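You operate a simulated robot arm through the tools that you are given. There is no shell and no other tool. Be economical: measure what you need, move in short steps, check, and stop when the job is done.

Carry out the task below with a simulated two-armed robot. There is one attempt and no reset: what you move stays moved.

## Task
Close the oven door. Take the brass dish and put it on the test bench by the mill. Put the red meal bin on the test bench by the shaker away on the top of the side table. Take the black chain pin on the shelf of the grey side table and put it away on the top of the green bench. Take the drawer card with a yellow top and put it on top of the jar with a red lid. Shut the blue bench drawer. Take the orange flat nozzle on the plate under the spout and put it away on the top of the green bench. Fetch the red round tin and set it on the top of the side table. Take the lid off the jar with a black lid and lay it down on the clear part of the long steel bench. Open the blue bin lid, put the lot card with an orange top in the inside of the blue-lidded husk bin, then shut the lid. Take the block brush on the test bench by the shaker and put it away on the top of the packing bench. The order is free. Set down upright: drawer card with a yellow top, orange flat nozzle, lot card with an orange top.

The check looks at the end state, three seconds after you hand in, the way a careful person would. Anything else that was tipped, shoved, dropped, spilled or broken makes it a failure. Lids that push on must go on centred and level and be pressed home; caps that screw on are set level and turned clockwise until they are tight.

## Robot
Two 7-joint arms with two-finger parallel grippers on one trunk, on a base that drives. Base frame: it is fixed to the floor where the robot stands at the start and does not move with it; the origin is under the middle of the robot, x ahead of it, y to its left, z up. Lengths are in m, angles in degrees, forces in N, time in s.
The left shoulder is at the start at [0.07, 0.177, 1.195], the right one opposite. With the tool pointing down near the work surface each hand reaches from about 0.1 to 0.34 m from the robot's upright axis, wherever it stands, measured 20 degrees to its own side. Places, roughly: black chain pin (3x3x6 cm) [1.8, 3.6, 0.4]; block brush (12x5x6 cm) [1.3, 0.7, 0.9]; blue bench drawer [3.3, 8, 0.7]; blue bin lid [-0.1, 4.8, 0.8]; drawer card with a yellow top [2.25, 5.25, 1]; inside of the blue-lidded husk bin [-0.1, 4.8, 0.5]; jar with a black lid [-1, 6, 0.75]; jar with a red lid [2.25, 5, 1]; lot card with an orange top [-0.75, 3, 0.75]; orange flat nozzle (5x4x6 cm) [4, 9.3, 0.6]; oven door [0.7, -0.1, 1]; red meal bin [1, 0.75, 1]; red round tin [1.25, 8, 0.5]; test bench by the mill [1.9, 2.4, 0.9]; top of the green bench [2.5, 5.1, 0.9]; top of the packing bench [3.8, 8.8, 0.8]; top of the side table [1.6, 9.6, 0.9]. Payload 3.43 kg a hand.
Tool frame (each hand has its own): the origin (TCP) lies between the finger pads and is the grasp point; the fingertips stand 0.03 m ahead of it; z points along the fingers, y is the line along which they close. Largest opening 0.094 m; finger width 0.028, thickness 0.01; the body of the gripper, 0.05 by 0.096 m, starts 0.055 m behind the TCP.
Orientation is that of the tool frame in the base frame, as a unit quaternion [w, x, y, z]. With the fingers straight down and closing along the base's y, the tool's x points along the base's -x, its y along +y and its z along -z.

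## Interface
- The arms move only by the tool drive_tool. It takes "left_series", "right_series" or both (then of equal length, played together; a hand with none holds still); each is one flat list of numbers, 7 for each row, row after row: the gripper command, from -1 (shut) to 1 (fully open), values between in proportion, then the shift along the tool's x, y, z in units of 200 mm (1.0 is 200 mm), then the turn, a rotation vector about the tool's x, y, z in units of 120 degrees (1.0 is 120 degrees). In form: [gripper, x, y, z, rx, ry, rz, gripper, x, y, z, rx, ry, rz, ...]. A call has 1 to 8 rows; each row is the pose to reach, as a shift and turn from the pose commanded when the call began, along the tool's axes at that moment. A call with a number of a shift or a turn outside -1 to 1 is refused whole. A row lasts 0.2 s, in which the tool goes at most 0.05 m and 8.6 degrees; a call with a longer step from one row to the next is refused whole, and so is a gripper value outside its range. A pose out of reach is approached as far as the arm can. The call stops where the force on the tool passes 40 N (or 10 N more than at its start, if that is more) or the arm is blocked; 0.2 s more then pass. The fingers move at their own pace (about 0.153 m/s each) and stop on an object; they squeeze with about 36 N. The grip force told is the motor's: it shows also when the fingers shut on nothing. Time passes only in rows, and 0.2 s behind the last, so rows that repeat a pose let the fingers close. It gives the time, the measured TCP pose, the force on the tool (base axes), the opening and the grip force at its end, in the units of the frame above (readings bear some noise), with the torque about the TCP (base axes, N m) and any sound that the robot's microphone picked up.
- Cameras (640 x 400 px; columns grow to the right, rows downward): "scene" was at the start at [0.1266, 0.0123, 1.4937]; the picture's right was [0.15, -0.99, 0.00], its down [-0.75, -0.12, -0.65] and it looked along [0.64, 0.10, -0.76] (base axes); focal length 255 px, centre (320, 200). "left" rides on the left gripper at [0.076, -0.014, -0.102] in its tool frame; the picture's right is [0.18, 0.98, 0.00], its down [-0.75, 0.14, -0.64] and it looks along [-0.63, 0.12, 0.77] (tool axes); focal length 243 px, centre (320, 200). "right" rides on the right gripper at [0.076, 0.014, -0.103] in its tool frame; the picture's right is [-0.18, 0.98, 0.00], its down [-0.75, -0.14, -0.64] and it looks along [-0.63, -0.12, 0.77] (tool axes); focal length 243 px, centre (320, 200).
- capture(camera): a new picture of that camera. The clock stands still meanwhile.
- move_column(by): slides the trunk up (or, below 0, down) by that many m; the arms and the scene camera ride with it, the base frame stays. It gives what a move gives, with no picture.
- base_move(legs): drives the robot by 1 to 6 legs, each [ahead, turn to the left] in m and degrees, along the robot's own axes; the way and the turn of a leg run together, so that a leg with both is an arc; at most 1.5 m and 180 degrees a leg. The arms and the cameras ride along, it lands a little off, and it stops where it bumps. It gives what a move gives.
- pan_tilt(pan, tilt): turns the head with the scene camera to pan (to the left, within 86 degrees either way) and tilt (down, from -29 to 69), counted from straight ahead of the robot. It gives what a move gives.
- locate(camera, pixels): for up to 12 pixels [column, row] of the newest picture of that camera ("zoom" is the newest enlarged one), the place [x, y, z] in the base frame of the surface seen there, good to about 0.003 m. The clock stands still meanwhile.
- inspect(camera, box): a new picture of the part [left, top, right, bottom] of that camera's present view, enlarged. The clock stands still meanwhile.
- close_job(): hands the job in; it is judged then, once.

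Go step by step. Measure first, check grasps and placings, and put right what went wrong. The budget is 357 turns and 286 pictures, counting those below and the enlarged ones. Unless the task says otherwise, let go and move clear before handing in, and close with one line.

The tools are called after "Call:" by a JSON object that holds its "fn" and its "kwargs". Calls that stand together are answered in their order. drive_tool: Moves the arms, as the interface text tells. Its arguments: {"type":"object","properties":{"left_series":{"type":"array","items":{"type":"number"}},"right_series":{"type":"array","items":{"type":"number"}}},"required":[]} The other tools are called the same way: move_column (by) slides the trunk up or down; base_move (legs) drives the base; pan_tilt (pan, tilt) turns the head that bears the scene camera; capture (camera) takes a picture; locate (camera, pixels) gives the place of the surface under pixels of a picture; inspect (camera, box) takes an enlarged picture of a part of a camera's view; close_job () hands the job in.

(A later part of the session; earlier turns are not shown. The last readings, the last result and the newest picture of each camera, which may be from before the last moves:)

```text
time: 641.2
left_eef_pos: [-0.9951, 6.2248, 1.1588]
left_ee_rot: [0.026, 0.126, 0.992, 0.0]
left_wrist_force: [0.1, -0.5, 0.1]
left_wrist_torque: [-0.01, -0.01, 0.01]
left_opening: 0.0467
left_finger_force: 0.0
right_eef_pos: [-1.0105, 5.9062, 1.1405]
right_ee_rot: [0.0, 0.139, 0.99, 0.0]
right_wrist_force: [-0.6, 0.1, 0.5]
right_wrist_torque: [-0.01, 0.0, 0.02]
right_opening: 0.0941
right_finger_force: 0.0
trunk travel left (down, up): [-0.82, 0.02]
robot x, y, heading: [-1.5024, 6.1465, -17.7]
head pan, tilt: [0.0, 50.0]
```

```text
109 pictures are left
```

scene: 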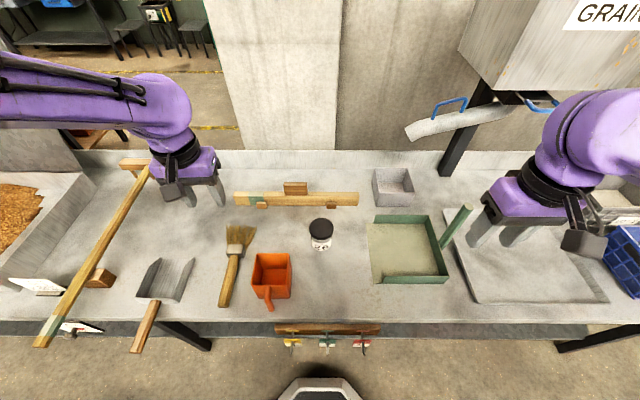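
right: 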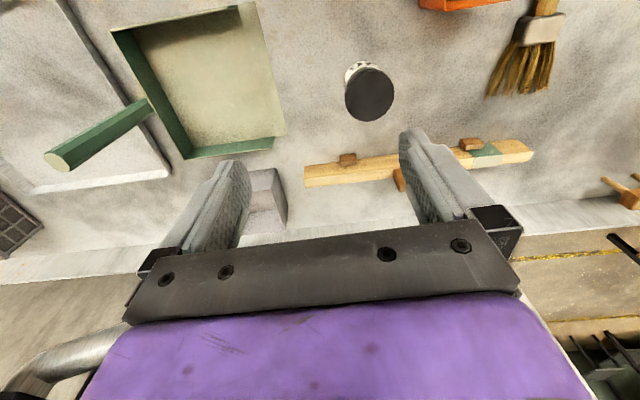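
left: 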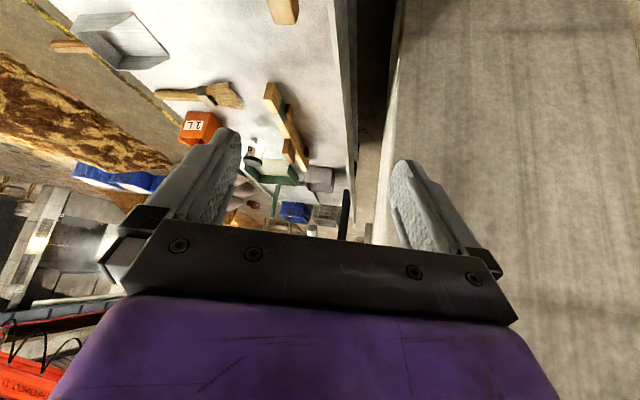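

Call:
{"fn": "drive_tool", "kwargs": {"right_series": [1, -0.16, 0.178, 0, 0, 0, 0, 1, -0.322, 0.356, 0, 0, 0, 0, 1, -0.322, 0.356, 0.2, 0, 0, 0, 1, -0.322, 0.356, 0.4, 0, 0, 0, 1, -0.322, 0.356, 0.6, 0, 0, 0, 1, -0.322, 0.356, 0.8, 0, 0, 0, 1, -0.322, 0.356, 1.0, 0, 0, 0]}}

Call:
{"fn": "capture", "kwargs": {"camera": "right"}}

```text
time: 642.8
left_eef_pos: [-0.997, 6.2252, 1.1589]
left_ee_rot: [0.026, 0.125, 0.992, 0.0]
left_wrist_force: [0.3, 0.1, 0.6]
left_wrist_torque: [-0.02, 0.02, -0.01]
left_opening: 0.047
left_finger_force: 0.2
right_eef_pos: [-0.9312, 5.9544, 0.9414]
right_ee_rot: [0.0, 0.139, 0.99, 0.001]
right_wrist_force: [0.1, 0.1, 0.2]
right_wrist_torque: [0.02, -0.05, 0.0]
right_opening: 0.0939
right_finger_force: 0.0
trunk travel left (down, up): [-0.82, 0.02]
robot x, y, heading: [-1.5039, 6.147, -17.6]
head pan, tilt: [0.0, 50.0]
```

```text
108 pictures are left
```

right: 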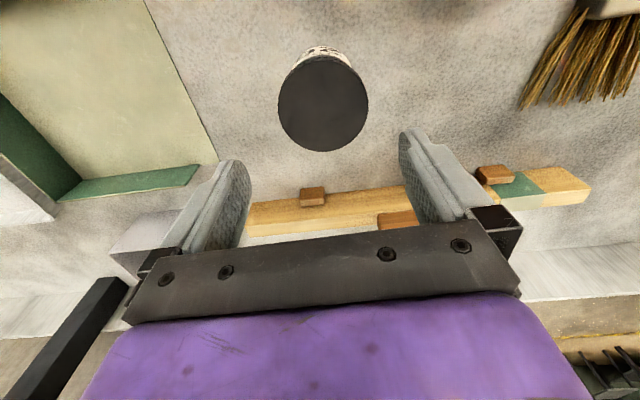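

Centred. I descend, close on the lid and try a gentle pull straight up.

Call:
{"fn": "drive_tool", "kwargs": {"right_series": [1, 0.02, 0.012, 0.2, 0, 0, 0, 1, 0.02, 0.012, 0.4, 0, 0, 0, 1, 0.02, 0.012, 0.555, 0, 0, 0, -1, 0.02, 0.012, 0.555, 0, 0, 0, -1, 0.02, 0.012, 0.555, 0, 0, 0, -1, 0.02, 0.012, 0.555, 0, 0, 0]}}

Call:
{"fn": "drive_tool", "kwargs": {"right_series": [-1, 0, 0, -0.03, 0, 0, 0, -1, 0, 0, -0.08, 0, 0, 0, -1, 0, 0, -0.13, 0, 0, 0]}}

Call:
{"fn": "inspect", "kwargs": {"camera": "scene", "box": [240, 160, 400, 280]}}

```text
time: 644.2
left_eef_pos: [-0.9977, 6.2237, 1.1597]
left_ee_rot: [0.026, 0.125, 0.992, 0.0]
left_wrist_force: [-0.2, 0.0, 0.0]
left_wrist_torque: [0.01, 0.0, 0.0]
left_opening: 0.0471
left_finger_force: 0.1
right_eef_pos: [-0.9348, 5.9581, 0.8298]
right_ee_rot: [0.001, 0.139, 0.99, 0.001]
right_wrist_force: [0.2, 0.5, 0.7]
right_wrist_torque: [0.05, 0.04, 0.03]
right_opening: 0.0814
right_finger_force: 35.7
trunk travel left (down, up): [-0.82, 0.02]
robot x, y, heading: [-1.5005, 6.1454, -17.7]
head pan, tilt: [0.0, 50.0]
```

```text
time: 645.0
left_eef_pos: [-0.997, 6.2247, 1.1607]
left_ee_rot: [0.026, 0.125, 0.992, 0.0]
left_wrist_force: [-0.4, 0.3, 0.1]
left_wrist_torque: [0.02, 0.0, 0.0]
left_opening: 0.047
left_finger_force: 0.0
right_eef_pos: [-0.9351, 5.958, 0.8554]
right_ee_rot: [0.0, 0.139, 0.99, 0.001]
right_wrist_force: [0.4, -0.3, -1.8]
right_wrist_torque: [-0.04, 0.0, -0.05]
right_opening: 0.0817
right_finger_force: 35.6
trunk travel left (down, up): [-0.82, 0.02]
robot x, y, heading: [-1.5052, 6.143, -17.4]
head pan, tilt: [0.0, 50.0]
```

```text
3.33 times, centred on (320, 220) of scene
```

zoom: 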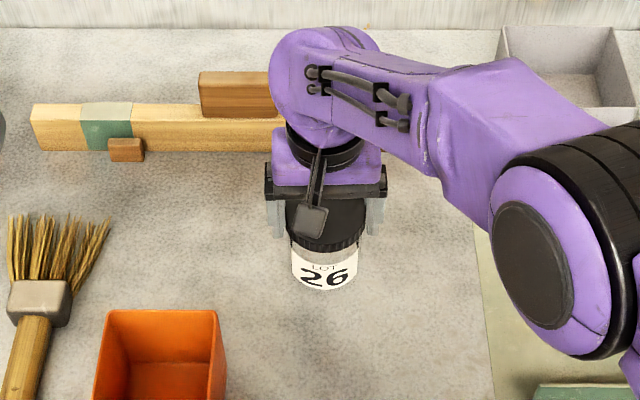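

The jar came up with the lid (1.8 N), so the body must be held. The orange scoop blocks the left-front, so I set the jar back, and swap: left hand for the lid, right hand for the body.

Call:
{"fn": "drive_tool", "kwargs": {"right_series": [-1, 0, 0, 0.05, 0, 0, 0, -1, 0, 0, 0.1, 0, 0, 0, -1, 0, 0, 0.128, 0, 0, 0, 0.95, 0, 0, 0.128, 0, 0, 0, 1, 0, 0, 0.128, 0, 0, 0, 1, 0, 0, -0.05, 0, 0, 0, 1, 0, 0, -0.25, 0, 0, 0, 1, 0, 0, -0.45, 0, 0, 0]}}

Call:
{"fn": "drive_tool", "kwargs": {"right_series": [1, 0, -0.2, -0.15, 0, 0, 0, 1, 0, -0.4, -0.25, 0, 0, 0, 1, 0, -0.6, -0.3, 0, 0, 0, 1, 0, -0.8, -0.3, 0, 0, 0, 1, 0, -1.0, -0.3, 0, 0, 0]}}

Call:
{"fn": "capture", "kwargs": {"camera": "scene"}}

```text
time: 646.8
left_eef_pos: [-0.998, 6.225, 1.1598]
left_ee_rot: [0.027, 0.125, 0.992, 0.001]
left_wrist_force: [0.0, 0.9, -0.1]
left_wrist_torque: [-0.01, -0.01, -0.01]
left_opening: 0.0472
left_finger_force: 0.1
right_eef_pos: [-0.9352, 5.9584, 0.9466]
right_ee_rot: [0.0, 0.14, 0.99, 0.001]
right_wrist_force: [0.3, 0.7, -0.5]
right_wrist_torque: [-0.04, 0.0, 0.0]
right_opening: 0.094
right_finger_force: 0.1
trunk travel left (down, up): [-0.82, 0.02]
robot x, y, heading: [-1.5025, 6.1474, -17.8]
head pan, tilt: [0.0, 50.0]
```

```text
time: 648.0
left_eef_pos: [-0.998, 6.2234, 1.1605]
left_ee_rot: [0.027, 0.126, 0.992, 0.002]
left_wrist_force: [1.3, 0.0, -0.6]
left_wrist_torque: [0.03, -0.05, 0.01]
left_opening: 0.047
left_finger_force: 0.1
right_eef_pos: [-0.9909, 5.7638, 1.0069]
right_ee_rot: [0.0, 0.14, 0.99, 0.002]
right_wrist_force: [-0.1, 0.7, 0.4]
right_wrist_torque: [0.02, 0.03, 0.0]
right_opening: 0.0941
right_finger_force: 0.1
trunk travel left (down, up): [-0.82, 0.02]
robot x, y, heading: [-1.5025, 6.1465, -17.8]
head pan, tilt: [0.0, 50.0]
```

```text
106 pictures are left
```

scene: 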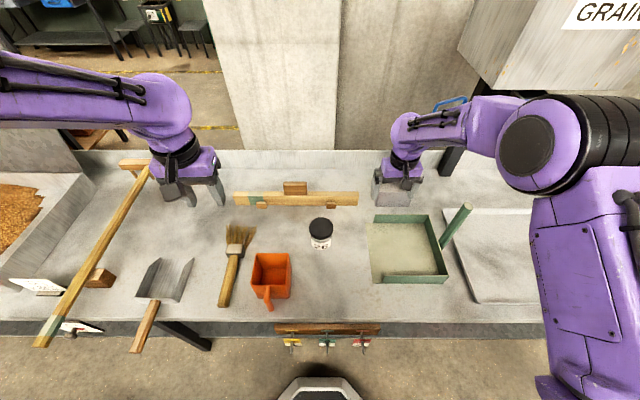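

Call:
{"fn": "drive_tool", "kwargs": {"left_series": [1, -0.1, -0.2, 0, 0, 0.013, 0, 1, -0.2, -0.4, 0, 0, 0.026, 0, 1, -0.3, -0.6, 0, 0, 0.026, 0, 1, -0.4, -0.8, 0, 0, 0.026, 0, 1, -0.5, -1.0, 0, 0, 0.026, 0], "right_series": [1, 0, 0, 0, 0, 0, -0.06, 1, 0, 0, 0, 0, 0, -0.12, 1, 0, 0, 0, 0, 0, -0.167, 1, 0, 0, 0, 0, 0, -0.167, 1, 0, 0, 0, 0, 0, -0.167]}}

Call:
{"fn": "drive_tool", "kwargs": {"right_series": [1, 0, 0, 0, 0, -0.07, 0, 1, 0, 0, 0, 0, -0.14, 0, 1, 0, 0, 0, 0, -0.21, 0, 1, 0, 0, 0, 0, -0.28, 0, 1, 0, 0, 0, 0, -0.35, 0, 1, 0, 0, 0, 0, -0.42, 0, 1, 0, 0, 0, 0, -0.49, 0, 1, 0, 0, 0, 0, -0.56, 0]}}

```text
time: 649.2
left_eef_pos: [-0.9501, 6.0027, 1.1625]
left_ee_rot: [-0.001, 0.126, 0.992, 0.004]
left_wrist_force: [-0.3, -0.6, -0.6]
left_wrist_torque: [0.0, -0.01, 0.01]
left_opening: 0.0942
left_finger_force: 0.0
right_eef_pos: [-0.9883, 5.7631, 1.0039]
right_ee_rot: [0.0, -0.036, 0.999, 0.002]
right_wrist_force: [0.0, -0.2, 0.0]
right_wrist_torque: [0.04, -0.01, 0.0]
right_opening: 0.0939
right_finger_force: 0.0
trunk travel left (down, up): [-0.82, 0.02]
robot x, y, heading: [-1.5026, 6.1439, -18.1]
head pan, tilt: [0.0, 50.0]
```

```text
time: 651.0
left_eef_pos: [-0.9506, 6.0045, 1.1635]
left_ee_rot: [-0.001, 0.125, 0.992, 0.004]
left_wrist_force: [-0.5, -0.3, -0.9]
left_wrist_torque: [0.04, -0.01, 0.02]
left_opening: 0.0941
left_finger_force: 0.1
right_eef_pos: [-0.9904, 5.7657, 1.0061]
right_ee_rot: [0.553, -0.029, 0.832, 0.02]
right_wrist_force: [-0.5, -0.3, 0.3]
right_wrist_torque: [-0.04, -0.02, 0.01]
right_opening: 0.0941
right_finger_force: 0.2
trunk travel left (down, up): [-0.82, 0.02]
robot x, y, heading: [-1.5023, 6.1455, -17.8]
head pan, tilt: [0.0, 50.0]
```

Call:
{"fn": "drive_tool", "kwargs": {"right_series": [1, 0.03, 0.2, 0.03, 0, 0, 0, 1, 0.1, 0.4, 0.06, 0, 0, 0, 1, 0.25, 0.55, 0.1, 0, 0, 0, 1, 0.42, 0.68, 0.14, 0, 0, 0, 1, 0.6, 0.8, 0.18, 0, 0, 0, 1, 0.8, 0.88, 0.22, 0, 0, 0, 1, 0.99, 0.933, 0.262, 0, 0, 0]}}

Call:
{"fn": "capture", "kwargs": {"camera": "right"}}

Call:
{"fn": "capture", "kwargs": {"camera": "scene"}}

```text
time: 652.6
left_eef_pos: [-0.9504, 6.0054, 1.1638]
left_ee_rot: [-0.001, 0.126, 0.992, 0.004]
left_wrist_force: [-0.1, -0.5, 0.6]
left_wrist_torque: [0.02, -0.03, 0.01]
left_opening: 0.094
left_finger_force: 0.1
right_eef_pos: [-1.0326, 5.9477, 0.8022]
right_ee_rot: [0.553, -0.028, 0.832, 0.02]
right_wrist_force: [0.6, -0.9, -0.6]
right_wrist_torque: [-0.01, 0.01, 0.0]
right_opening: 0.0941
right_finger_force: 0.2
trunk travel left (down, up): [-0.82, 0.02]
robot x, y, heading: [-1.501, 6.147, -17.6]
head pan, tilt: [0.0, 50.0]
```

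```text
105 pictures are left
```

right: 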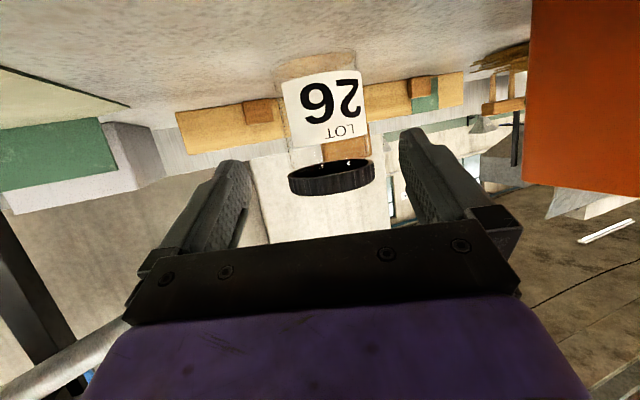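

```text
104 pictures are left
```

scene: 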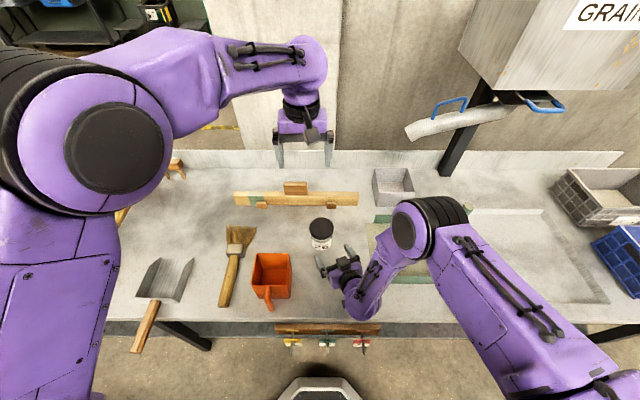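

The jar is lined up between the right fingers. I advance 11 cm along the tool axis and close gently.

Call:
{"fn": "drive_tool", "kwargs": {"right_series": [1, 0, 0.03, 0.15, 0, 0, 0, 1, 0, 0.03, 0.3, 0, 0, 0, 1, 0, 0.03, 0.45, 0, 0, 0, 1, 0, 0.03, 0.55, 0, 0, 0]}}

Call:
{"fn": "capture", "kwargs": {"camera": "right"}}

```text
time: 653.5
left_eef_pos: [-0.9552, 6.0058, 1.1654]
left_ee_rot: [0.0, 0.125, 0.992, 0.004]
left_wrist_force: [0.8, -1.0, -0.7]
left_wrist_torque: [0.02, 0.04, 0.03]
left_opening: 0.0943
left_finger_force: 0.1
right_eef_pos: [-0.957, 5.9619, 0.7706]
right_ee_rot: [0.55, -0.032, 0.834, 0.021]
right_wrist_force: [-21.8, -2.8, 38.8]
right_wrist_torque: [-0.21, 6.82, 0.31]
right_opening: 0.0937
right_finger_force: 0.1
trunk travel left (down, up): [-0.82, 0.02]
robot x, y, heading: [-1.5044, 6.1458, -17.7]
head pan, tilt: [0.0, 50.0]
stopped in row 4 (right hand): the force on the tool passed its limit (the readings are from after the stop); the commanded pose is now the measured one
```

```text
103 pictures are left
```

right: 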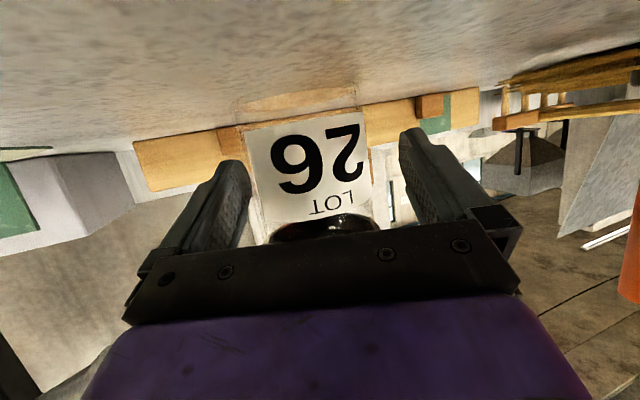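

The right forearm pressed on the bench edge (39 N). The pads already reach the jar's middle, so I raise 1 cm and close here.

Call:
{"fn": "drive_tool", "kwargs": {"right_series": [1, -0.03, 0, -0.01, 0, 0, 0, 1, -0.055, 0, -0.01, 0, 0, 0, -1, -0.055, 0, 0.005, 0, 0, 0, -1, -0.055, 0, 0.005, 0, 0, 0, -1, -0.055, 0, 0.005, 0, 0, 0]}}

Call:
{"fn": "capture", "kwargs": {"camera": "right"}}

```text
time: 654.6
left_eef_pos: [-0.9535, 6.0055, 1.1639]
left_ee_rot: [-0.001, 0.126, 0.992, 0.003]
left_wrist_force: [0.2, -0.6, 0.4]
left_wrist_torque: [0.01, -0.02, -0.01]
left_opening: 0.094
left_finger_force: 0.1
right_eef_pos: [-0.9478, 5.9615, 0.7807]
right_ee_rot: [0.55, -0.03, 0.834, 0.02]
right_wrist_force: [0.0, 0.0, 7.2]
right_wrist_torque: [0.07, 0.05, 0.01]
right_opening: 0.066
right_finger_force: 35.6
trunk travel left (down, up): [-0.82, 0.02]
robot x, y, heading: [-1.5029, 6.1473, -17.6]
head pan, tilt: [0.0, 50.0]
```

```text
102 pictures are left
```

right: 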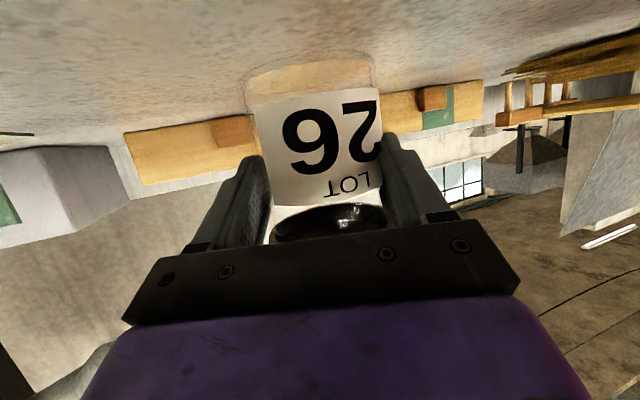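

The jar body is held (0.066). Now the left hand: I check the lid position from above.

Call:
{"fn": "capture", "kwargs": {"camera": "left"}}

Call:
{"fn": "locate", "kwargs": {"camera": "scene", "pixels": [[321, 226]]}}

```text
101 pictures are left
```

left: 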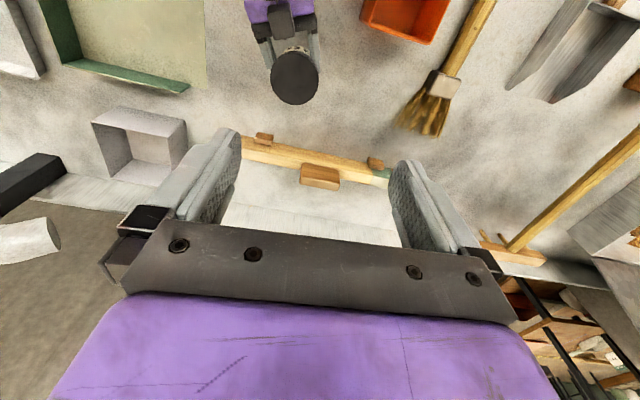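

```text
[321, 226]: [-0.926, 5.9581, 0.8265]
```

Call:
{"fn": "locate", "kwargs": {"camera": "left", "pixels": [[272, 77], [317, 77], [295, 55], [294, 102], [295, 78]]}}

```text
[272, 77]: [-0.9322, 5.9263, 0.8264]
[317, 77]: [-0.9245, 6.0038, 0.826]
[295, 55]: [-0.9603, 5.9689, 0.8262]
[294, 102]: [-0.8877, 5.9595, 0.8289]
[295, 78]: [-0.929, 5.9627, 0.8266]
```

Lid centre is (-0.925,5.964). I lower the left hand onto it.

Call:
{"fn": "drive_tool", "kwargs": {"left_series": [1, -0.1, -0.08, 0, 0, 0, 0, 1, -0.19, -0.165, 0, 0, 0, 0, 1, -0.19, -0.165, 0.2, 0, 0, 0, 1, -0.19, -0.165, 0.4, 0, 0, 0, 1, -0.19, -0.165, 0.6, 0, 0, 0, 1, -0.19, -0.165, 0.8, 0, 0, 0, 1, -0.19, -0.165, 1.0, 0, 0, 0]}}

Call:
{"fn": "capture", "kwargs": {"camera": "left"}}

```text
time: 656.2
left_eef_pos: [-0.9234, 5.967, 0.9649]
left_ee_rot: [-0.001, 0.125, 0.992, 0.004]
left_wrist_force: [0.8, 0.1, 0.5]
left_wrist_torque: [0.01, 0.0, 0.0]
left_opening: 0.0941
left_finger_force: 0.0
right_eef_pos: [-0.9478, 5.9633, 0.781]
right_ee_rot: [0.55, -0.032, 0.835, 0.021]
right_wrist_force: [1.0, -0.5, 10.8]
right_wrist_torque: [0.13, -0.31, 0.01]
right_opening: 0.0661
right_finger_force: 35.7
trunk travel left (down, up): [-0.82, 0.02]
robot x, y, heading: [-1.5028, 6.146, -17.8]
head pan, tilt: [0.0, 50.0]
```

```text
100 pictures are left
```

left: 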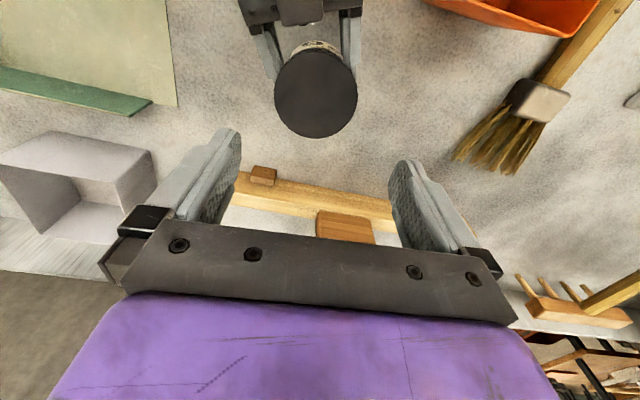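

Call:
{"fn": "drive_tool", "kwargs": {"left_series": [1, 0.015, -0.018, 0.2, 0, 0, 0, 1, 0.015, -0.018, 0.4, 0, 0, 0, 1, 0.015, -0.018, 0.55, 0, 0, 0, 1, 0.015, -0.018, 0.645, 0, 0, 0, -1, 0.015, -0.018, 0.645, 0, 0, 0, -1, 0.015, -0.018, 0.645, 0, 0, 0, -1, 0.015, -0.018, 0.645, 0, 0, 0]}}

Call:
{"fn": "capture", "kwargs": {"camera": "left"}}

```text
time: 657.9
left_eef_pos: [-0.9294, 5.9652, 0.8345]
left_ee_rot: [-0.001, 0.126, 0.992, 0.004]
left_wrist_force: [-8.1, 4.9, 3.9]
left_wrist_torque: [0.15, 0.14, 0.0]
left_opening: 0.0811
left_finger_force: 36.2
right_eef_pos: [-0.9488, 5.9621, 0.7813]
right_ee_rot: [0.55, -0.031, 0.834, 0.02]
right_wrist_force: [7.8, -2.6, 7.0]
right_wrist_torque: [0.44, 0.1, -0.12]
right_opening: 0.0659
right_finger_force: 35.3
trunk travel left (down, up): [-0.82, 0.02]
robot x, y, heading: [-1.5014, 6.1453, -17.7]
head pan, tilt: [0.0, 50.0]
```

```text
99 pictures are left
```

left: 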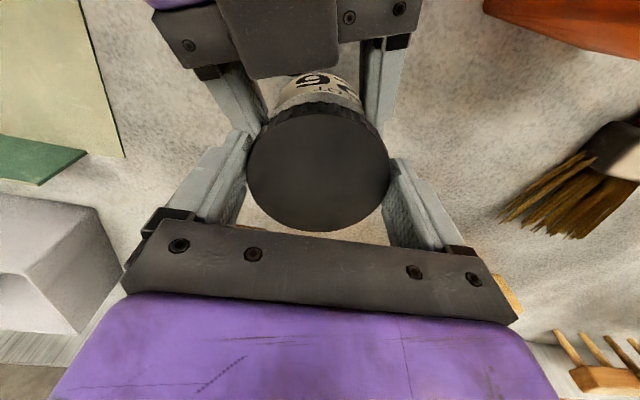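

Both hands hold. I pull the left hand up gently.

Call:
{"fn": "drive_tool", "kwargs": {"left_series": [-1, 0, 0, -0.015, 0, 0, 0, -1, 0, 0, -0.03, 0, 0, 0, -1, 0, 0, -0.05, 0, 0, 0]}}

Call:
{"fn": "capture", "kwargs": {"camera": "left"}}

```text
time: 658.6
left_eef_pos: [-0.9279, 5.9655, 0.8434]
left_ee_rot: [-0.002, 0.126, 0.992, 0.005]
left_wrist_force: [1.7, -0.9, -24.9]
left_wrist_torque: [0.11, -0.01, 0.42]
left_opening: 0.0807
left_finger_force: 36.0
right_eef_pos: [-0.9477, 5.9628, 0.7805]
right_ee_rot: [0.55, -0.031, 0.834, 0.021]
right_wrist_force: [-2.0, 0.0, 22.4]
right_wrist_torque: [-0.09, -0.53, -0.39]
right_opening: 0.0663
right_finger_force: 36.0
trunk travel left (down, up): [-0.82, 0.02]
robot x, y, heading: [-1.5013, 6.1431, -17.9]
head pan, tilt: [0.0, 50.0]
```

```text
98 pictures are left
```

left: 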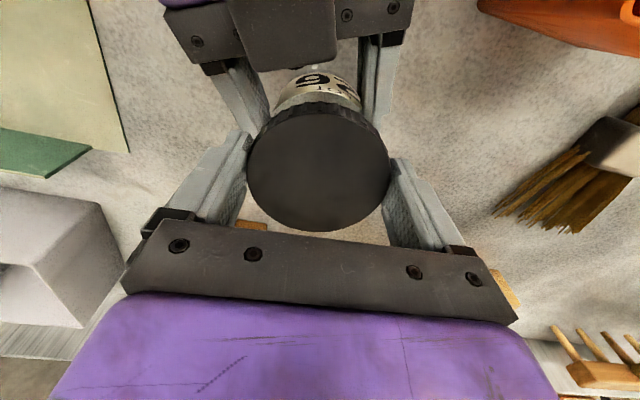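

The lid resists a 25 N pull, so it is probably screwed. I ease back down and try turning counter-clockwise.

Call:
{"fn": "drive_tool", "kwargs": {"left_series": [-1, 0, 0, 0.03, 0, 0, 0, -1, 0, 0, 0.04, 0, 0, 0, -1, 0, 0, 0.04, 0, 0, -0.07, -1, 0, 0, 0.04, 0, 0, -0.14, -1, 0, 0, 0.04, 0, 0, -0.21, -1, 0, 0, 0.04, 0, 0, -0.28]}}

Call:
{"fn": "capture", "kwargs": {"camera": "left"}}

Call:
{"fn": "capture", "kwargs": {"camera": "right"}}

```text
time: 660.0
left_eef_pos: [-0.9243, 5.9639, 0.8363]
left_ee_rot: [0.001, -0.168, 0.986, 0.004]
left_wrist_force: [-5.8, -0.1, 18.6]
left_wrist_torque: [0.54, 0.42, -0.04]
left_opening: 0.081
left_finger_force: 35.6
right_eef_pos: [-0.9488, 5.9622, 0.7766]
right_ee_rot: [0.547, -0.032, 0.837, 0.021]
right_wrist_force: [6.8, -0.5, -22.0]
right_wrist_torque: [-0.59, 0.48, 0.01]
right_opening: 0.066
right_finger_force: 36.2
trunk travel left (down, up): [-0.82, 0.02]
robot x, y, heading: [-1.5023, 6.1482, -17.5]
head pan, tilt: [0.0, 50.0]
```

```text
97 pictures are left
```

left: 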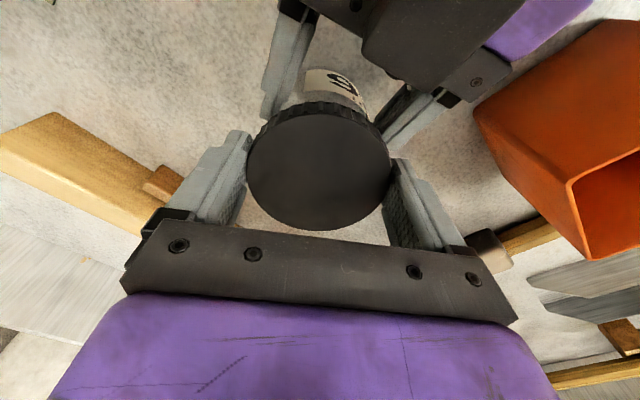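

```text
96 pictures are left
```

right: 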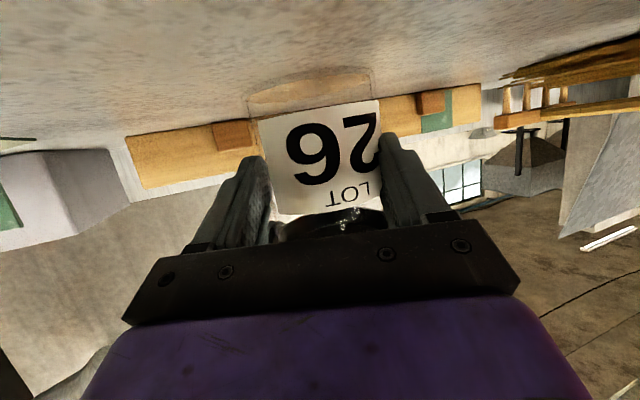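

The lid turned about 34° against the held jar with little torque. I relieve the downward push and continue the turn, then test a lift.

Call:
{"fn": "drive_tool", "kwargs": {"left_series": [-1, 0, 0, -0.02, 0, 0, -0.05, -1, 0, 0, -0.03, 0, 0, -0.1, -1, 0, 0, -0.035, 0, 0, -0.15, -1, 0, 0, -0.035, 0, 0, -0.15]}}

Call:
{"fn": "drive_tool", "kwargs": {"left_series": [-1, 0, 0, -0.02, 0, 0, 0, -1, 0, 0, -0.04, 0, 0, 0]}}

```text
time: 661.0
left_eef_pos: [-0.9273, 5.9642, 0.8421]
left_ee_rot: [-0.001, -0.32, 0.947, 0.002]
left_wrist_force: [17.8, -16.5, -15.3]
left_wrist_torque: [-0.38, -0.82, -0.07]
left_opening: 0.0809
left_finger_force: 36.0
right_eef_pos: [-0.9476, 5.9632, 0.7795]
right_ee_rot: [0.55, -0.032, 0.834, 0.022]
right_wrist_force: [-18.9, 15.9, 13.2]
right_wrist_torque: [-0.58, -0.62, 0.37]
right_opening: 0.0663
right_finger_force: 36.2
trunk travel left (down, up): [-0.82, 0.02]
robot x, y, heading: [-1.5047, 6.1443, -17.8]
head pan, tilt: [0.0, 50.0]
```

```text
time: 661.6
left_eef_pos: [-0.9283, 5.9637, 0.8505]
left_ee_rot: [-0.001, -0.319, 0.948, 0.005]
left_wrist_force: [10.6, -17.5, -25.7]
left_wrist_torque: [-0.32, -0.49, -0.01]
left_opening: 0.0807
left_finger_force: 36.2
right_eef_pos: [-0.9472, 5.9613, 0.7814]
right_ee_rot: [0.551, -0.03, 0.833, 0.02]
right_wrist_force: [-10.5, 18.3, 23.6]
right_wrist_torque: [-0.92, -0.75, 0.39]
right_opening: 0.0675
right_finger_force: 36.0
trunk travel left (down, up): [-0.82, 0.02]
robot x, y, heading: [-1.507, 6.1458, -17.7]
head pan, tilt: [0.0, 50.0]
```

Call:
{"fn": "capture", "kwargs": {"camera": "right"}}

Call:
{"fn": "inspect", "kwargs": {"camera": "scene", "box": [260, 170, 380, 270]}}

```text
95 pictures are left
```

right: 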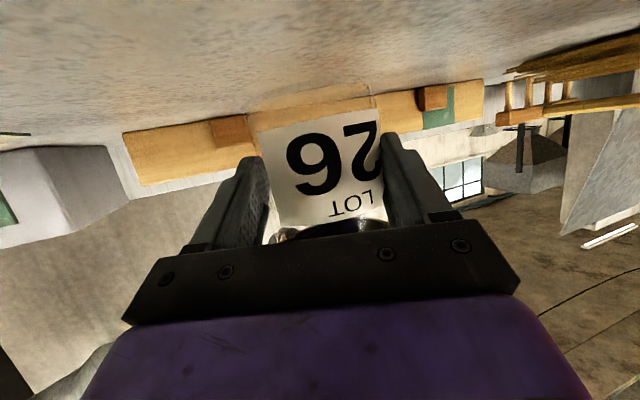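

```text
4.00 times, centred on (320, 220) of scene
```

zoom: 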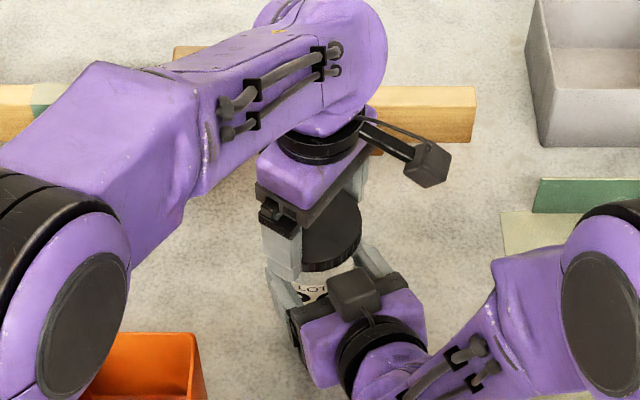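

The jar body slid up in the right grip, so the lid still holds. I ease back down and do a regrip cycle: open, turn back 85°, close, turn counter-clockwise again.

Call:
{"fn": "drive_tool", "kwargs": {"left_series": [-1, 0, 0, 0.04, 0, 0, 0, -1, 0, 0, 0.075, 0, 0, 0, 1, 0, 0, 0.06, 0, 0, 0, 1, 0, 0, 0.06, 0, 0, 0.07, 1, 0, 0, 0.06, 0, 0, 0.14, 1, 0, 0, 0.06, 0, 0, 0.21, 1, 0, 0, 0.06, 0, 0, 0.28, 1, 0, 0, 0.06, 0, 0, 0.35]}}

Call:
{"fn": "drive_tool", "kwargs": {"left_series": [1, 0, 0, 0, 0, 0, 0.07, 1, 0, 0, 0, 0, 0, 0.14, 1, 0, 0, 0, 0, 0, 0.21, 1, 0, 0, 0, 0, 0, 0.28, 1, 0, 0, 0, 0, 0, 0.35, -1, 0, 0, 0, 0, 0, 0.35, -1, 0, 0, 0, 0, 0, 0.35, -1, 0, 0, 0, 0, 0, 0.35]}}

Call:
{"fn": "capture", "kwargs": {"camera": "left"}}

```text
time: 663.5
left_eef_pos: [-0.9269, 5.9646, 0.8377]
left_ee_rot: [-0.002, 0.043, 0.999, 0.004]
left_wrist_force: [0.4, -0.1, -0.2]
left_wrist_torque: [-0.02, -0.01, 0.03]
left_opening: 0.0939
left_finger_force: 0.0
right_eef_pos: [-0.9473, 5.9607, 0.779]
right_ee_rot: [0.549, -0.03, 0.835, 0.02]
right_wrist_force: [-0.4, -0.1, -2.7]
right_wrist_torque: [0.03, 0.02, 0.01]
right_opening: 0.0662
right_finger_force: 36.0
trunk travel left (down, up): [-0.82, 0.02]
robot x, y, heading: [-1.5026, 6.1448, -18.0]
head pan, tilt: [0.0, 50.0]
```

```text
time: 665.2
left_eef_pos: [-0.9245, 5.9664, 0.8389]
left_ee_rot: [-0.001, 0.397, 0.918, 0.004]
left_wrist_force: [15.8, 10.7, -5.5]
left_wrist_torque: [0.4, -0.38, 0.1]
left_opening: 0.0784
left_finger_force: 35.9
right_eef_pos: [-0.9477, 5.9613, 0.7788]
right_ee_rot: [0.549, -0.031, 0.835, 0.02]
right_wrist_force: [-16.2, -10.7, 4.7]
right_wrist_torque: [0.28, -0.67, -0.23]
right_opening: 0.0657
right_finger_force: 35.6
trunk travel left (down, up): [-0.82, 0.02]
robot x, y, heading: [-1.5017, 6.1438, -17.7]
head pan, tilt: [0.0, 50.0]
```

```text
93 pictures are left
```

left: 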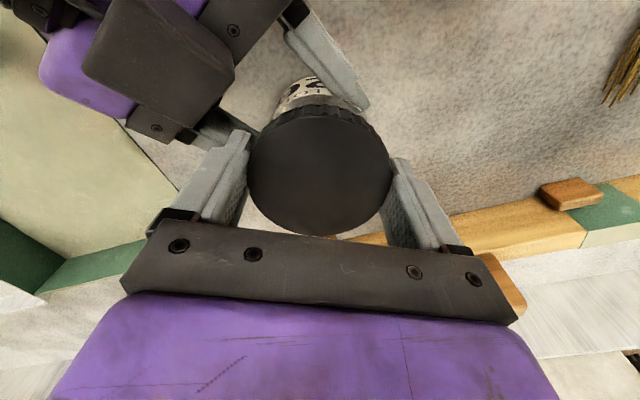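

Call:
{"fn": "drive_tool", "kwargs": {"left_series": [-1, 0, 0, 0, 0, 0, -0.07, -1, 0, 0, 0, 0, 0, -0.14, -1, 0, 0, -0.003, 0, 0, -0.21, -1, 0, 0, -0.003, 0, 0, -0.28, -1, 0, 0, -0.005, 0, 0, -0.35, -1, 0, 0, -0.005, 0, 0, -0.42, -1, 0, 0, -0.005, 0, 0, -0.49, -1, 0, 0, -0.005, 0, 0, -0.56]}}

Call:
{"fn": "drive_tool", "kwargs": {"left_series": [-1, 0, 0, 0, 0, 0, -0.06, -1, 0, 0, 0, 0, 0, -0.12, -1, 0, 0, -0.02, 0, 0, -0.12, -1, 0, 0, -0.04, 0, 0, -0.12, -1, 0, 0, -0.06, 0, 0, -0.12]}}

Call:
{"fn": "capture", "kwargs": {"camera": "right"}}

```text
time: 667.0
left_eef_pos: [-0.9255, 5.9624, 0.8394]
left_ee_rot: [-0.001, -0.179, 0.984, 0.003]
left_wrist_force: [11.5, -0.2, -4.7]
left_wrist_torque: [-1.11, -0.33, -0.07]
left_opening: 0.0787
left_finger_force: 35.8
right_eef_pos: [-0.9482, 5.9626, 0.7802]
right_ee_rot: [0.55, -0.032, 0.835, 0.022]
right_wrist_force: [-10.5, 0.6, 2.7]
right_wrist_torque: [1.05, -0.47, 0.07]
right_opening: 0.0662
right_finger_force: 35.5
trunk travel left (down, up): [-0.82, 0.02]
robot x, y, heading: [-1.5014, 6.1478, -17.9]
head pan, tilt: [0.0, 50.0]
```

```text
time: 668.2
left_eef_pos: [-0.9284, 5.9629, 0.8511]
left_ee_rot: [-0.003, -0.299, 0.954, 0.004]
left_wrist_force: [3.7, -20.6, -25.1]
left_wrist_torque: [-0.71, -0.17, -0.12]
left_opening: 0.0784
left_finger_force: 36.4
right_eef_pos: [-0.9462, 5.9635, 0.7814]
right_ee_rot: [0.551, -0.032, 0.833, 0.021]
right_wrist_force: [-3.0, 19.9, 23.7]
right_wrist_torque: [-0.73, -0.47, 0.43]
right_opening: 0.0663
right_finger_force: 36.0
trunk travel left (down, up): [-0.82, 0.02]
robot x, y, heading: [-1.5046, 6.1434, -17.7]
head pan, tilt: [0.0, 50.0]
```

```text
92 pictures are left
```

right: 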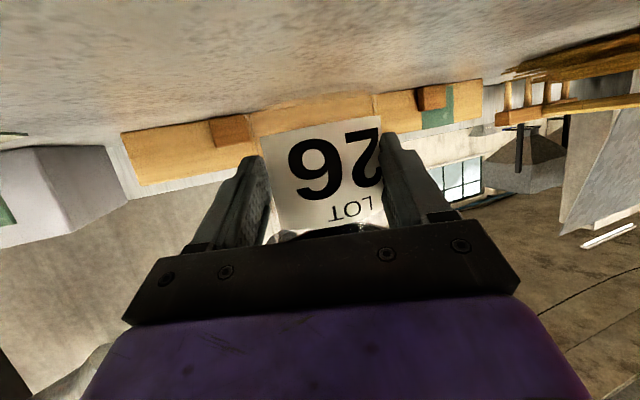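

The turn goes with little torque, which suggests a thread that needs more turns. I run another full regrip cycle and then another one, then test.

Call:
{"fn": "drive_tool", "kwargs": {"left_series": [-1, 0, 0, 0.04, 0, 0, 0, -1, 0, 0, 0.065, 0, 0, 0, 1, 0, 0, 0.06, 0, 0, 0, 1, 0, 0, 0.06, 0, 0, 0.07, 1, 0, 0, 0.06, 0, 0, 0.14, 1, 0, 0, 0.06, 0, 0, 0.21, 1, 0, 0, 0.06, 0, 0, 0.28, 1, 0, 0, 0.06, 0, 0, 0.35]}}

Call:
{"fn": "drive_tool", "kwargs": {"left_series": [1, 0, 0, 0, 0, 0, 0.07, 1, 0, 0, 0, 0, 0, 0.14, 1, 0, 0, 0, 0, 0, 0.21, 1, 0, 0, 0, 0, 0, 0.28, 1, 0, 0, 0, 0, 0, 0.35, -1, 0, 0, 0, 0, 0, 0.35, -1, 0, 0, 0, 0, 0, 0.35, -1, 0, 0, 0, 0, 0, 0.35]}}

Call:
{"fn": "drive_tool", "kwargs": {"left_series": [-1, 0, 0, 0, 0, 0, -0.07, -1, 0, 0, 0, 0, 0, -0.14, -1, 0, 0, 0, 0, 0, -0.21, -1, 0, 0, 0, 0, 0, -0.28, -1, 0, 0, 0, 0, 0, -0.35, -1, 0, 0, 0, 0, 0, -0.42, -1, 0, 0, 0, 0, 0, -0.49, -1, 0, 0, 0, 0, 0, -0.56]}}

Call:
{"fn": "drive_tool", "kwargs": {"left_series": [-1, 0, 0, 0, 0, 0, -0.06, -1, 0, 0, 0, 0, 0, -0.12, 1, 0, 0, 0, 0, 0, -0.12, 1, 0, 0, 0, 0, 0, -0.05, 1, 0, 0, 0, 0, 0, 0.02, 1, 0, 0, 0, 0, 0, 0.09, 1, 0, 0, 0, 0, 0, 0.16, 1, 0, 0, 0, 0, 0, 0.23]}}

Call:
{"fn": "drive_tool", "kwargs": {"left_series": [1, 0, 0, 0, 0, 0, 0.07, 1, 0, 0, 0, 0, 0, 0.14, 1, 0, 0, 0, 0, 0, 0.21, 1, 0, 0, 0, 0, 0, 0.28, 1, 0, 0, 0, 0, 0, 0.35, -1, 0, 0, 0, 0, 0, 0.35, -1, 0, 0, 0, 0, 0, 0.35]}}

Call:
{"fn": "drive_tool", "kwargs": {"left_series": [-1, 0, 0, 0, 0, 0, -0.07, -1, 0, 0, 0, 0, 0, -0.14, -1, 0, 0, 0, 0, 0, -0.21, -1, 0, 0, 0, 0, 0, -0.28, -1, 0, 0, 0, 0, 0, -0.35, -1, 0, 0, 0, 0, 0, -0.42, -1, 0, 0, 0, 0, 0, -0.49, -1, 0, 0, 0, 0, 0, -0.56]}}

Call:
{"fn": "drive_tool", "kwargs": {"left_series": [-1, 0, 0, 0, 0, 0, -0.06, -1, 0, 0, -0.02, 0, 0, -0.08, -1, 0, 0, -0.04, 0, 0, -0.08, -1, 0, 0, -0.06, 0, 0, -0.08]}}

Call:
{"fn": "capture", "kwargs": {"camera": "right"}}

```text
time: 670.0
left_eef_pos: [-0.9262, 5.9654, 0.8401]
left_ee_rot: [-0.001, 0.064, 0.998, 0.004]
left_wrist_force: [-0.3, 0.2, -0.1]
left_wrist_torque: [-0.03, 0.01, 0.0]
left_opening: 0.0941
left_finger_force: 0.1
right_eef_pos: [-0.9471, 5.961, 0.7791]
right_ee_rot: [0.549, -0.03, 0.835, 0.019]
right_wrist_force: [-0.4, 0.5, -2.2]
right_wrist_torque: [-0.02, 0.09, -0.02]
right_opening: 0.0661
right_finger_force: 36.2
trunk travel left (down, up): [-0.82, 0.02]
robot x, y, heading: [-1.4999, 6.1426, -17.6]
head pan, tilt: [0.0, 50.0]
```

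```text
time: 671.9
left_eef_pos: [-0.9259, 5.9651, 0.8398]
left_ee_rot: [-0.003, 0.416, 0.909, 0.006]
left_wrist_force: [17.3, 15.0, -4.3]
left_wrist_torque: [0.41, -0.63, 0.1]
left_opening: 0.0801
left_finger_force: 35.7
right_eef_pos: [-0.9488, 5.9611, 0.7789]
right_ee_rot: [0.549, -0.029, 0.835, 0.019]
right_wrist_force: [-17.5, -14.9, 2.5]
right_wrist_torque: [0.46, -0.52, -0.38]
right_opening: 0.0659
right_finger_force: 36.0
trunk travel left (down, up): [-0.82, 0.02]
robot x, y, heading: [-1.5022, 6.1472, -17.8]
head pan, tilt: [0.0, 50.0]
```

```text
time: 673.6
left_eef_pos: [-0.9259, 5.9641, 0.8403]
left_ee_rot: [0.0, -0.158, 0.987, 0.004]
left_wrist_force: [9.6, 1.6, 3.5]
left_wrist_torque: [-0.95, -0.29, -0.02]
left_opening: 0.0796
left_finger_force: 36.2
right_eef_pos: [-0.9484, 5.9634, 0.7792]
right_ee_rot: [0.548, -0.031, 0.835, 0.021]
right_wrist_force: [-9.4, -1.2, -5.7]
right_wrist_torque: [1.09, -0.15, 0.03]
right_opening: 0.0662
right_finger_force: 36.3
trunk travel left (down, up): [-0.82, 0.02]
robot x, y, heading: [-1.4993, 6.1462, -17.9]
head pan, tilt: [0.0, 50.0]
```

```text
time: 675.5
left_eef_pos: [-0.9263, 5.9646, 0.8396]
left_ee_rot: [-0.001, 0.086, 0.996, 0.004]
left_wrist_force: [0.7, 0.3, 0.2]
left_wrist_torque: [-0.02, -0.03, 0.01]
left_opening: 0.0939
left_finger_force: 0.0
right_eef_pos: [-0.9481, 5.9622, 0.779]
right_ee_rot: [0.55, -0.03, 0.835, 0.019]
right_wrist_force: [1.3, -0.4, -2.1]
right_wrist_torque: [0.02, 0.07, -0.03]
right_opening: 0.066
right_finger_force: 35.6
trunk travel left (down, up): [-0.82, 0.02]
robot x, y, heading: [-1.5023, 6.1432, -18.1]
head pan, tilt: [0.0, 50.0]
```

```text
time: 677.0
left_eef_pos: [-0.9248, 5.9654, 0.8404]
left_ee_rot: [-0.002, 0.436, 0.9, 0.005]
left_wrist_force: [14.1, 9.5, -5.5]
left_wrist_torque: [0.04, -0.17, 0.03]
left_opening: 0.0799
left_finger_force: 36.0
right_eef_pos: [-0.9477, 5.9609, 0.7772]
right_ee_rot: [0.549, -0.031, 0.835, 0.021]
right_wrist_force: [-13.7, -8.9, 3.3]
right_wrist_torque: [0.46, -0.81, -0.17]
right_opening: 0.0661
right_finger_force: 35.6
trunk travel left (down, up): [-0.82, 0.02]
robot x, y, heading: [-1.5021, 6.1446, -17.8]
head pan, tilt: [0.0, 50.0]
```

```text
time: 678.9
left_eef_pos: [-0.927, 5.9635, 0.8386]
left_ee_rot: [-0.002, -0.136, 0.991, 0.004]
left_wrist_force: [0.9, -1.4, 1.0]
left_wrist_torque: [0.02, 0.01, -0.01]
left_opening: 0.0796
left_finger_force: 35.9
right_eef_pos: [-0.9472, 5.9635, 0.7803]
right_ee_rot: [0.55, -0.033, 0.834, 0.021]
right_wrist_force: [-0.2, 0.6, -1.3]
right_wrist_torque: [-0.04, 0.02, 0.06]
right_opening: 0.0662
right_finger_force: 36.2
trunk travel left (down, up): [-0.82, 0.02]
robot x, y, heading: [-1.4981, 6.1469, -17.7]
head pan, tilt: [0.0, 50.0]
```

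```text
time: 679.9
left_eef_pos: [-0.9271, 5.9632, 0.8517]
left_ee_rot: [-0.001, -0.219, 0.976, 0.005]
left_wrist_force: [-0.6, -0.1, 0.0]
left_wrist_torque: [0.02, 0.02, -0.03]
left_opening: 0.0797
left_finger_force: 35.7
right_eef_pos: [-0.947, 5.9609, 0.7781]
right_ee_rot: [0.549, -0.029, 0.835, 0.019]
right_wrist_force: [-0.4, 0.8, -1.6]
right_wrist_torque: [0.0, 0.06, -0.03]
right_opening: 0.0662
right_finger_force: 36.3
trunk travel left (down, up): [-0.82, 0.02]
robot x, y, heading: [-1.5024, 6.146, -17.6]
head pan, tilt: [0.0, 50.0]
```

```text
91 pictures are left
```

right: 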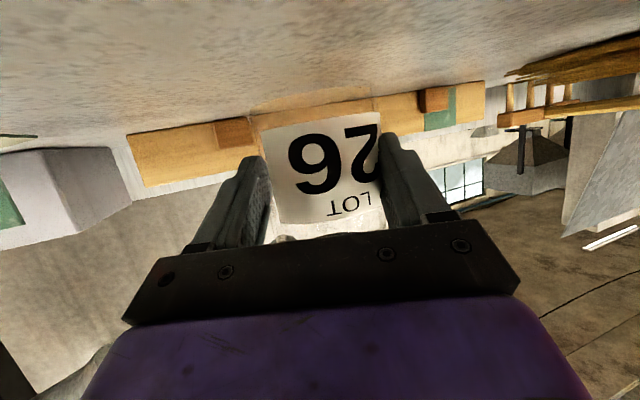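

The lid is free: no force on lifting. I raise the lid clear, then set the jar down with the right hand and release.

Call:
{"fn": "drive_tool", "kwargs": {"left_series": [-1, 0, 0, -0.1, 0, 0, 0, -1, 0, 0, -0.3, 0, 0, 0, -1, 0, 0, -0.5, 0, 0, 0, -1, 0, 0, -0.7, 0, 0, 0]}}

Call:
{"fn": "capture", "kwargs": {"camera": "left"}}

Call:
{"fn": "drive_tool", "kwargs": {"right_series": [-1, 0.01, 0, 0.004, 0, 0, 0, -1, 0.02, 0, 0.008, 0, 0, 0, -1, 0.03, 0, 0.012, 0, 0, 0]}}

Call:
{"fn": "inspect", "kwargs": {"camera": "scene", "box": [260, 170, 380, 270]}}

```text
time: 680.9
left_eef_pos: [-0.9274, 5.9622, 0.9929]
left_ee_rot: [0.0, -0.218, 0.976, 0.005]
left_wrist_force: [0.3, -0.1, 0.6]
left_wrist_torque: [0.0, 0.0, 0.02]
left_opening: 0.0799
left_finger_force: 35.8
right_eef_pos: [-0.9474, 5.9616, 0.78]
right_ee_rot: [0.55, -0.032, 0.834, 0.021]
right_wrist_force: [0.1, 0.2, -1.8]
right_wrist_torque: [0.0, 0.07, 0.01]
right_opening: 0.0661
right_finger_force: 35.9
trunk travel left (down, up): [-0.82, 0.02]
robot x, y, heading: [-1.5031, 6.1455, -17.8]
head pan, tilt: [0.0, 50.0]
```

```text
90 pictures are left
```

left: 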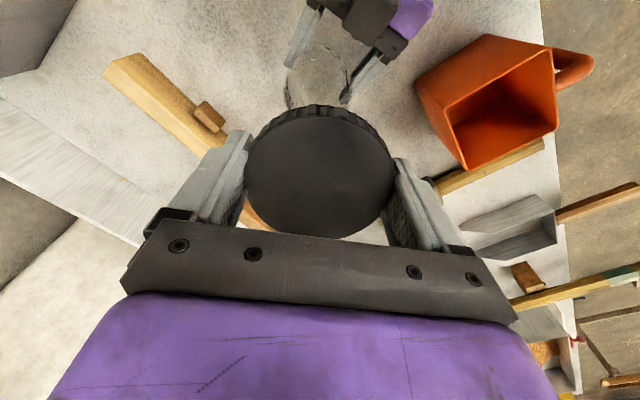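

```text
time: 681.6
left_eef_pos: [-0.9256, 5.9621, 0.9918]
left_ee_rot: [0.0, -0.218, 0.976, 0.004]
left_wrist_force: [0.1, 0.0, -0.5]
left_wrist_torque: [-0.01, -0.01, -0.01]
left_opening: 0.0797
left_finger_force: 35.8
right_eef_pos: [-0.948, 5.9619, 0.7738]
right_ee_rot: [0.549, -0.03, 0.835, 0.02]
right_wrist_force: [-0.8, 0.2, -2.4]
right_wrist_torque: [0.03, 0.04, -0.02]
right_opening: 0.066
right_finger_force: 35.6
trunk travel left (down, up): [-0.82, 0.02]
robot x, y, heading: [-1.5011, 6.1469, -17.8]
head pan, tilt: [0.0, 50.0]
```

```text
4.00 times, centred on (320, 220) of scene
```

zoom: 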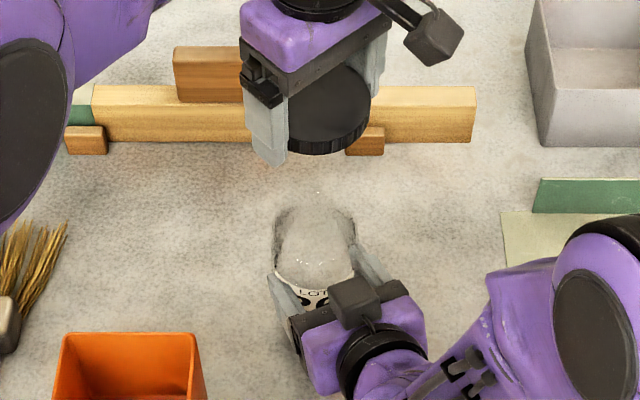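

The lid is off. The jar hangs slightly above the bench (2.4 N); I lower further until contact.

Call:
{"fn": "drive_tool", "kwargs": {"right_series": [-1, 0.01, 0, 0.004, 0, 0, 0, -1, 0.02, 0, 0.008, 0, 0, 0, -1, 0.03, 0, 0.012, 0, 0, 0]}}

Call:
{"fn": "capture", "kwargs": {"camera": "right"}}

```text
time: 682.5
left_eef_pos: [-0.9306, 5.9625, 0.9946]
left_ee_rot: [0.002, -0.217, 0.976, 0.003]
left_wrist_force: [-1.2, -0.5, -0.7]
left_wrist_torque: [-0.02, 0.01, 0.02]
left_opening: 0.0797
left_finger_force: 35.9
right_eef_pos: [-0.9486, 5.9628, 0.7724]
right_ee_rot: [0.554, -0.03, 0.832, 0.019]
right_wrist_force: [-12.9, -1.4, 33.5]
right_wrist_torque: [-0.03, 5.83, 0.08]
right_opening: 0.0661
right_finger_force: 35.7
trunk travel left (down, up): [-0.82, 0.02]
robot x, y, heading: [-1.5039, 6.1494, -17.9]
head pan, tilt: [0.0, 50.0]
stopped in row 3 (right hand): the force on the tool passed its limit (the readings are from after the stop); the commanded pose is now the measured one
```

```text
88 pictures are left
```

right: 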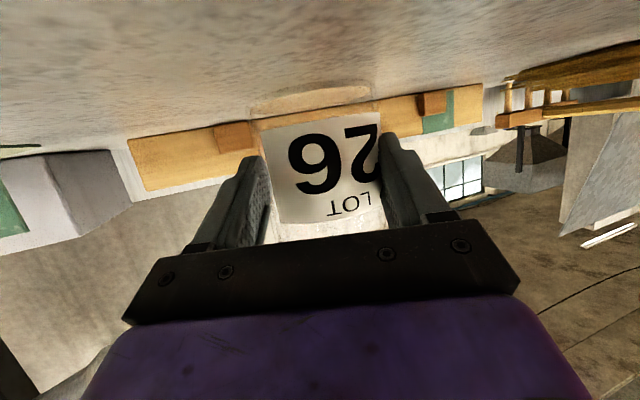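

By the image shift the jar bottom is now at the bench. I release and withdraw the right hand straight back.

Call:
{"fn": "drive_tool", "kwargs": {"right_series": [0.2, 0, 0, 0, 0, 0, 0, 1, 0, 0, 0, 0, 0, 0, 1, -0.02, 0, -0.05, 0, 0, 0, 1, -0.04, 0, -0.2, 0, 0, 0, 1, -0.06, 0, -0.4, 0, 0, 0, 1, -0.1, 0, -0.55, 0, 0, 0]}}

Call:
{"fn": "capture", "kwargs": {"camera": "scene"}}

```text
time: 683.9
left_eef_pos: [-0.9257, 5.9612, 0.9918]
left_ee_rot: [0.0, -0.219, 0.976, 0.004]
left_wrist_force: [0.1, -0.3, 0.2]
left_wrist_torque: [-0.01, 0.01, 0.0]
left_opening: 0.0798
left_finger_force: 35.7
right_eef_pos: [-1.0413, 5.9536, 0.8294]
right_ee_rot: [0.552, -0.03, 0.833, 0.02]
right_wrist_force: [-0.6, -0.3, -0.1]
right_wrist_torque: [-0.01, 0.02, 0.0]
right_opening: 0.094
right_finger_force: 0.1
trunk travel left (down, up): [-0.82, 0.02]
robot x, y, heading: [-1.4998, 6.1421, -17.7]
head pan, tilt: [0.0, 50.0]
```

```text
87 pictures are left
```

scene: 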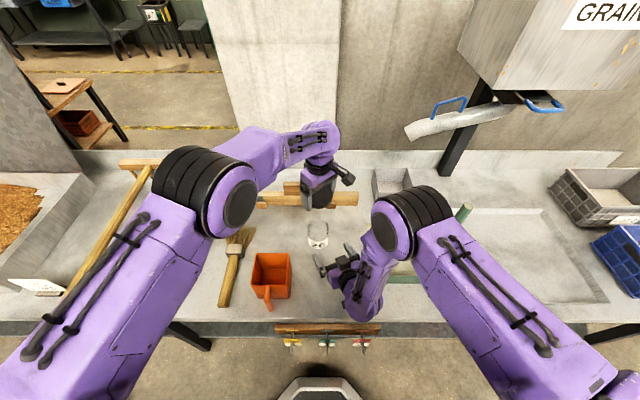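

The jar stands upright. I withdraw the right hand up and right, then lay the lid at about (-1.06,5.925).

Call:
{"fn": "drive_tool", "kwargs": {"right_series": [1, -0.15, -0.1, -0.12, 0, 0, 0, 1, -0.3, -0.25, -0.2, 0, 0, 0, 1, -0.45, -0.4, -0.25, 0, 0, 0, 1, -0.6, -0.55, -0.3, 0, 0, 0, 1, -0.75, -0.7, -0.3, 0, 0, 0, 1, -0.9, -0.85, -0.3, 0, 0, 0, 1, -1.0, -1.0, -0.3, 0, 0, 0]}}

Call:
{"fn": "capture", "kwargs": {"camera": "scene"}}

Call:
{"fn": "locate", "kwargs": {"camera": "scene", "pixels": [[345, 262], [365, 250], [295, 280], [345, 300], [318, 250], [330, 275]]}}

```text
time: 685.5
left_eef_pos: [-0.9262, 5.9617, 0.9919]
left_ee_rot: [0.001, -0.218, 0.976, 0.005]
left_wrist_force: [-0.9, 0.0, 0.5]
left_wrist_torque: [0.0, 0.01, 0.02]
left_opening: 0.0797
left_finger_force: 35.9
right_eef_pos: [-1.0034, 5.756, 1.0367]
right_ee_rot: [0.552, -0.03, 0.833, 0.02]
right_wrist_force: [0.0, 0.4, -0.8]
right_wrist_torque: [0.0, 0.0, -0.02]
right_opening: 0.0942
right_finger_force: 0.0
trunk travel left (down, up): [-0.82, 0.02]
robot x, y, heading: [-1.4988, 6.1453, -18.0]
head pan, tilt: [0.0, 50.0]
```

```text
86 pictures are left
```

scene: 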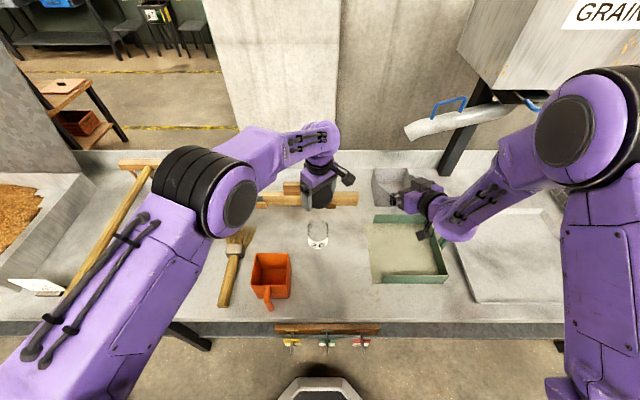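

```text
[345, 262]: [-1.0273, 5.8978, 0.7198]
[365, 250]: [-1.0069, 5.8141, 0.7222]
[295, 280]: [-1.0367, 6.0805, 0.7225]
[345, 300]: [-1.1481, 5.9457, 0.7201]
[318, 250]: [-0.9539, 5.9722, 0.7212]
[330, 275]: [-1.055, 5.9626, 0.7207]
```

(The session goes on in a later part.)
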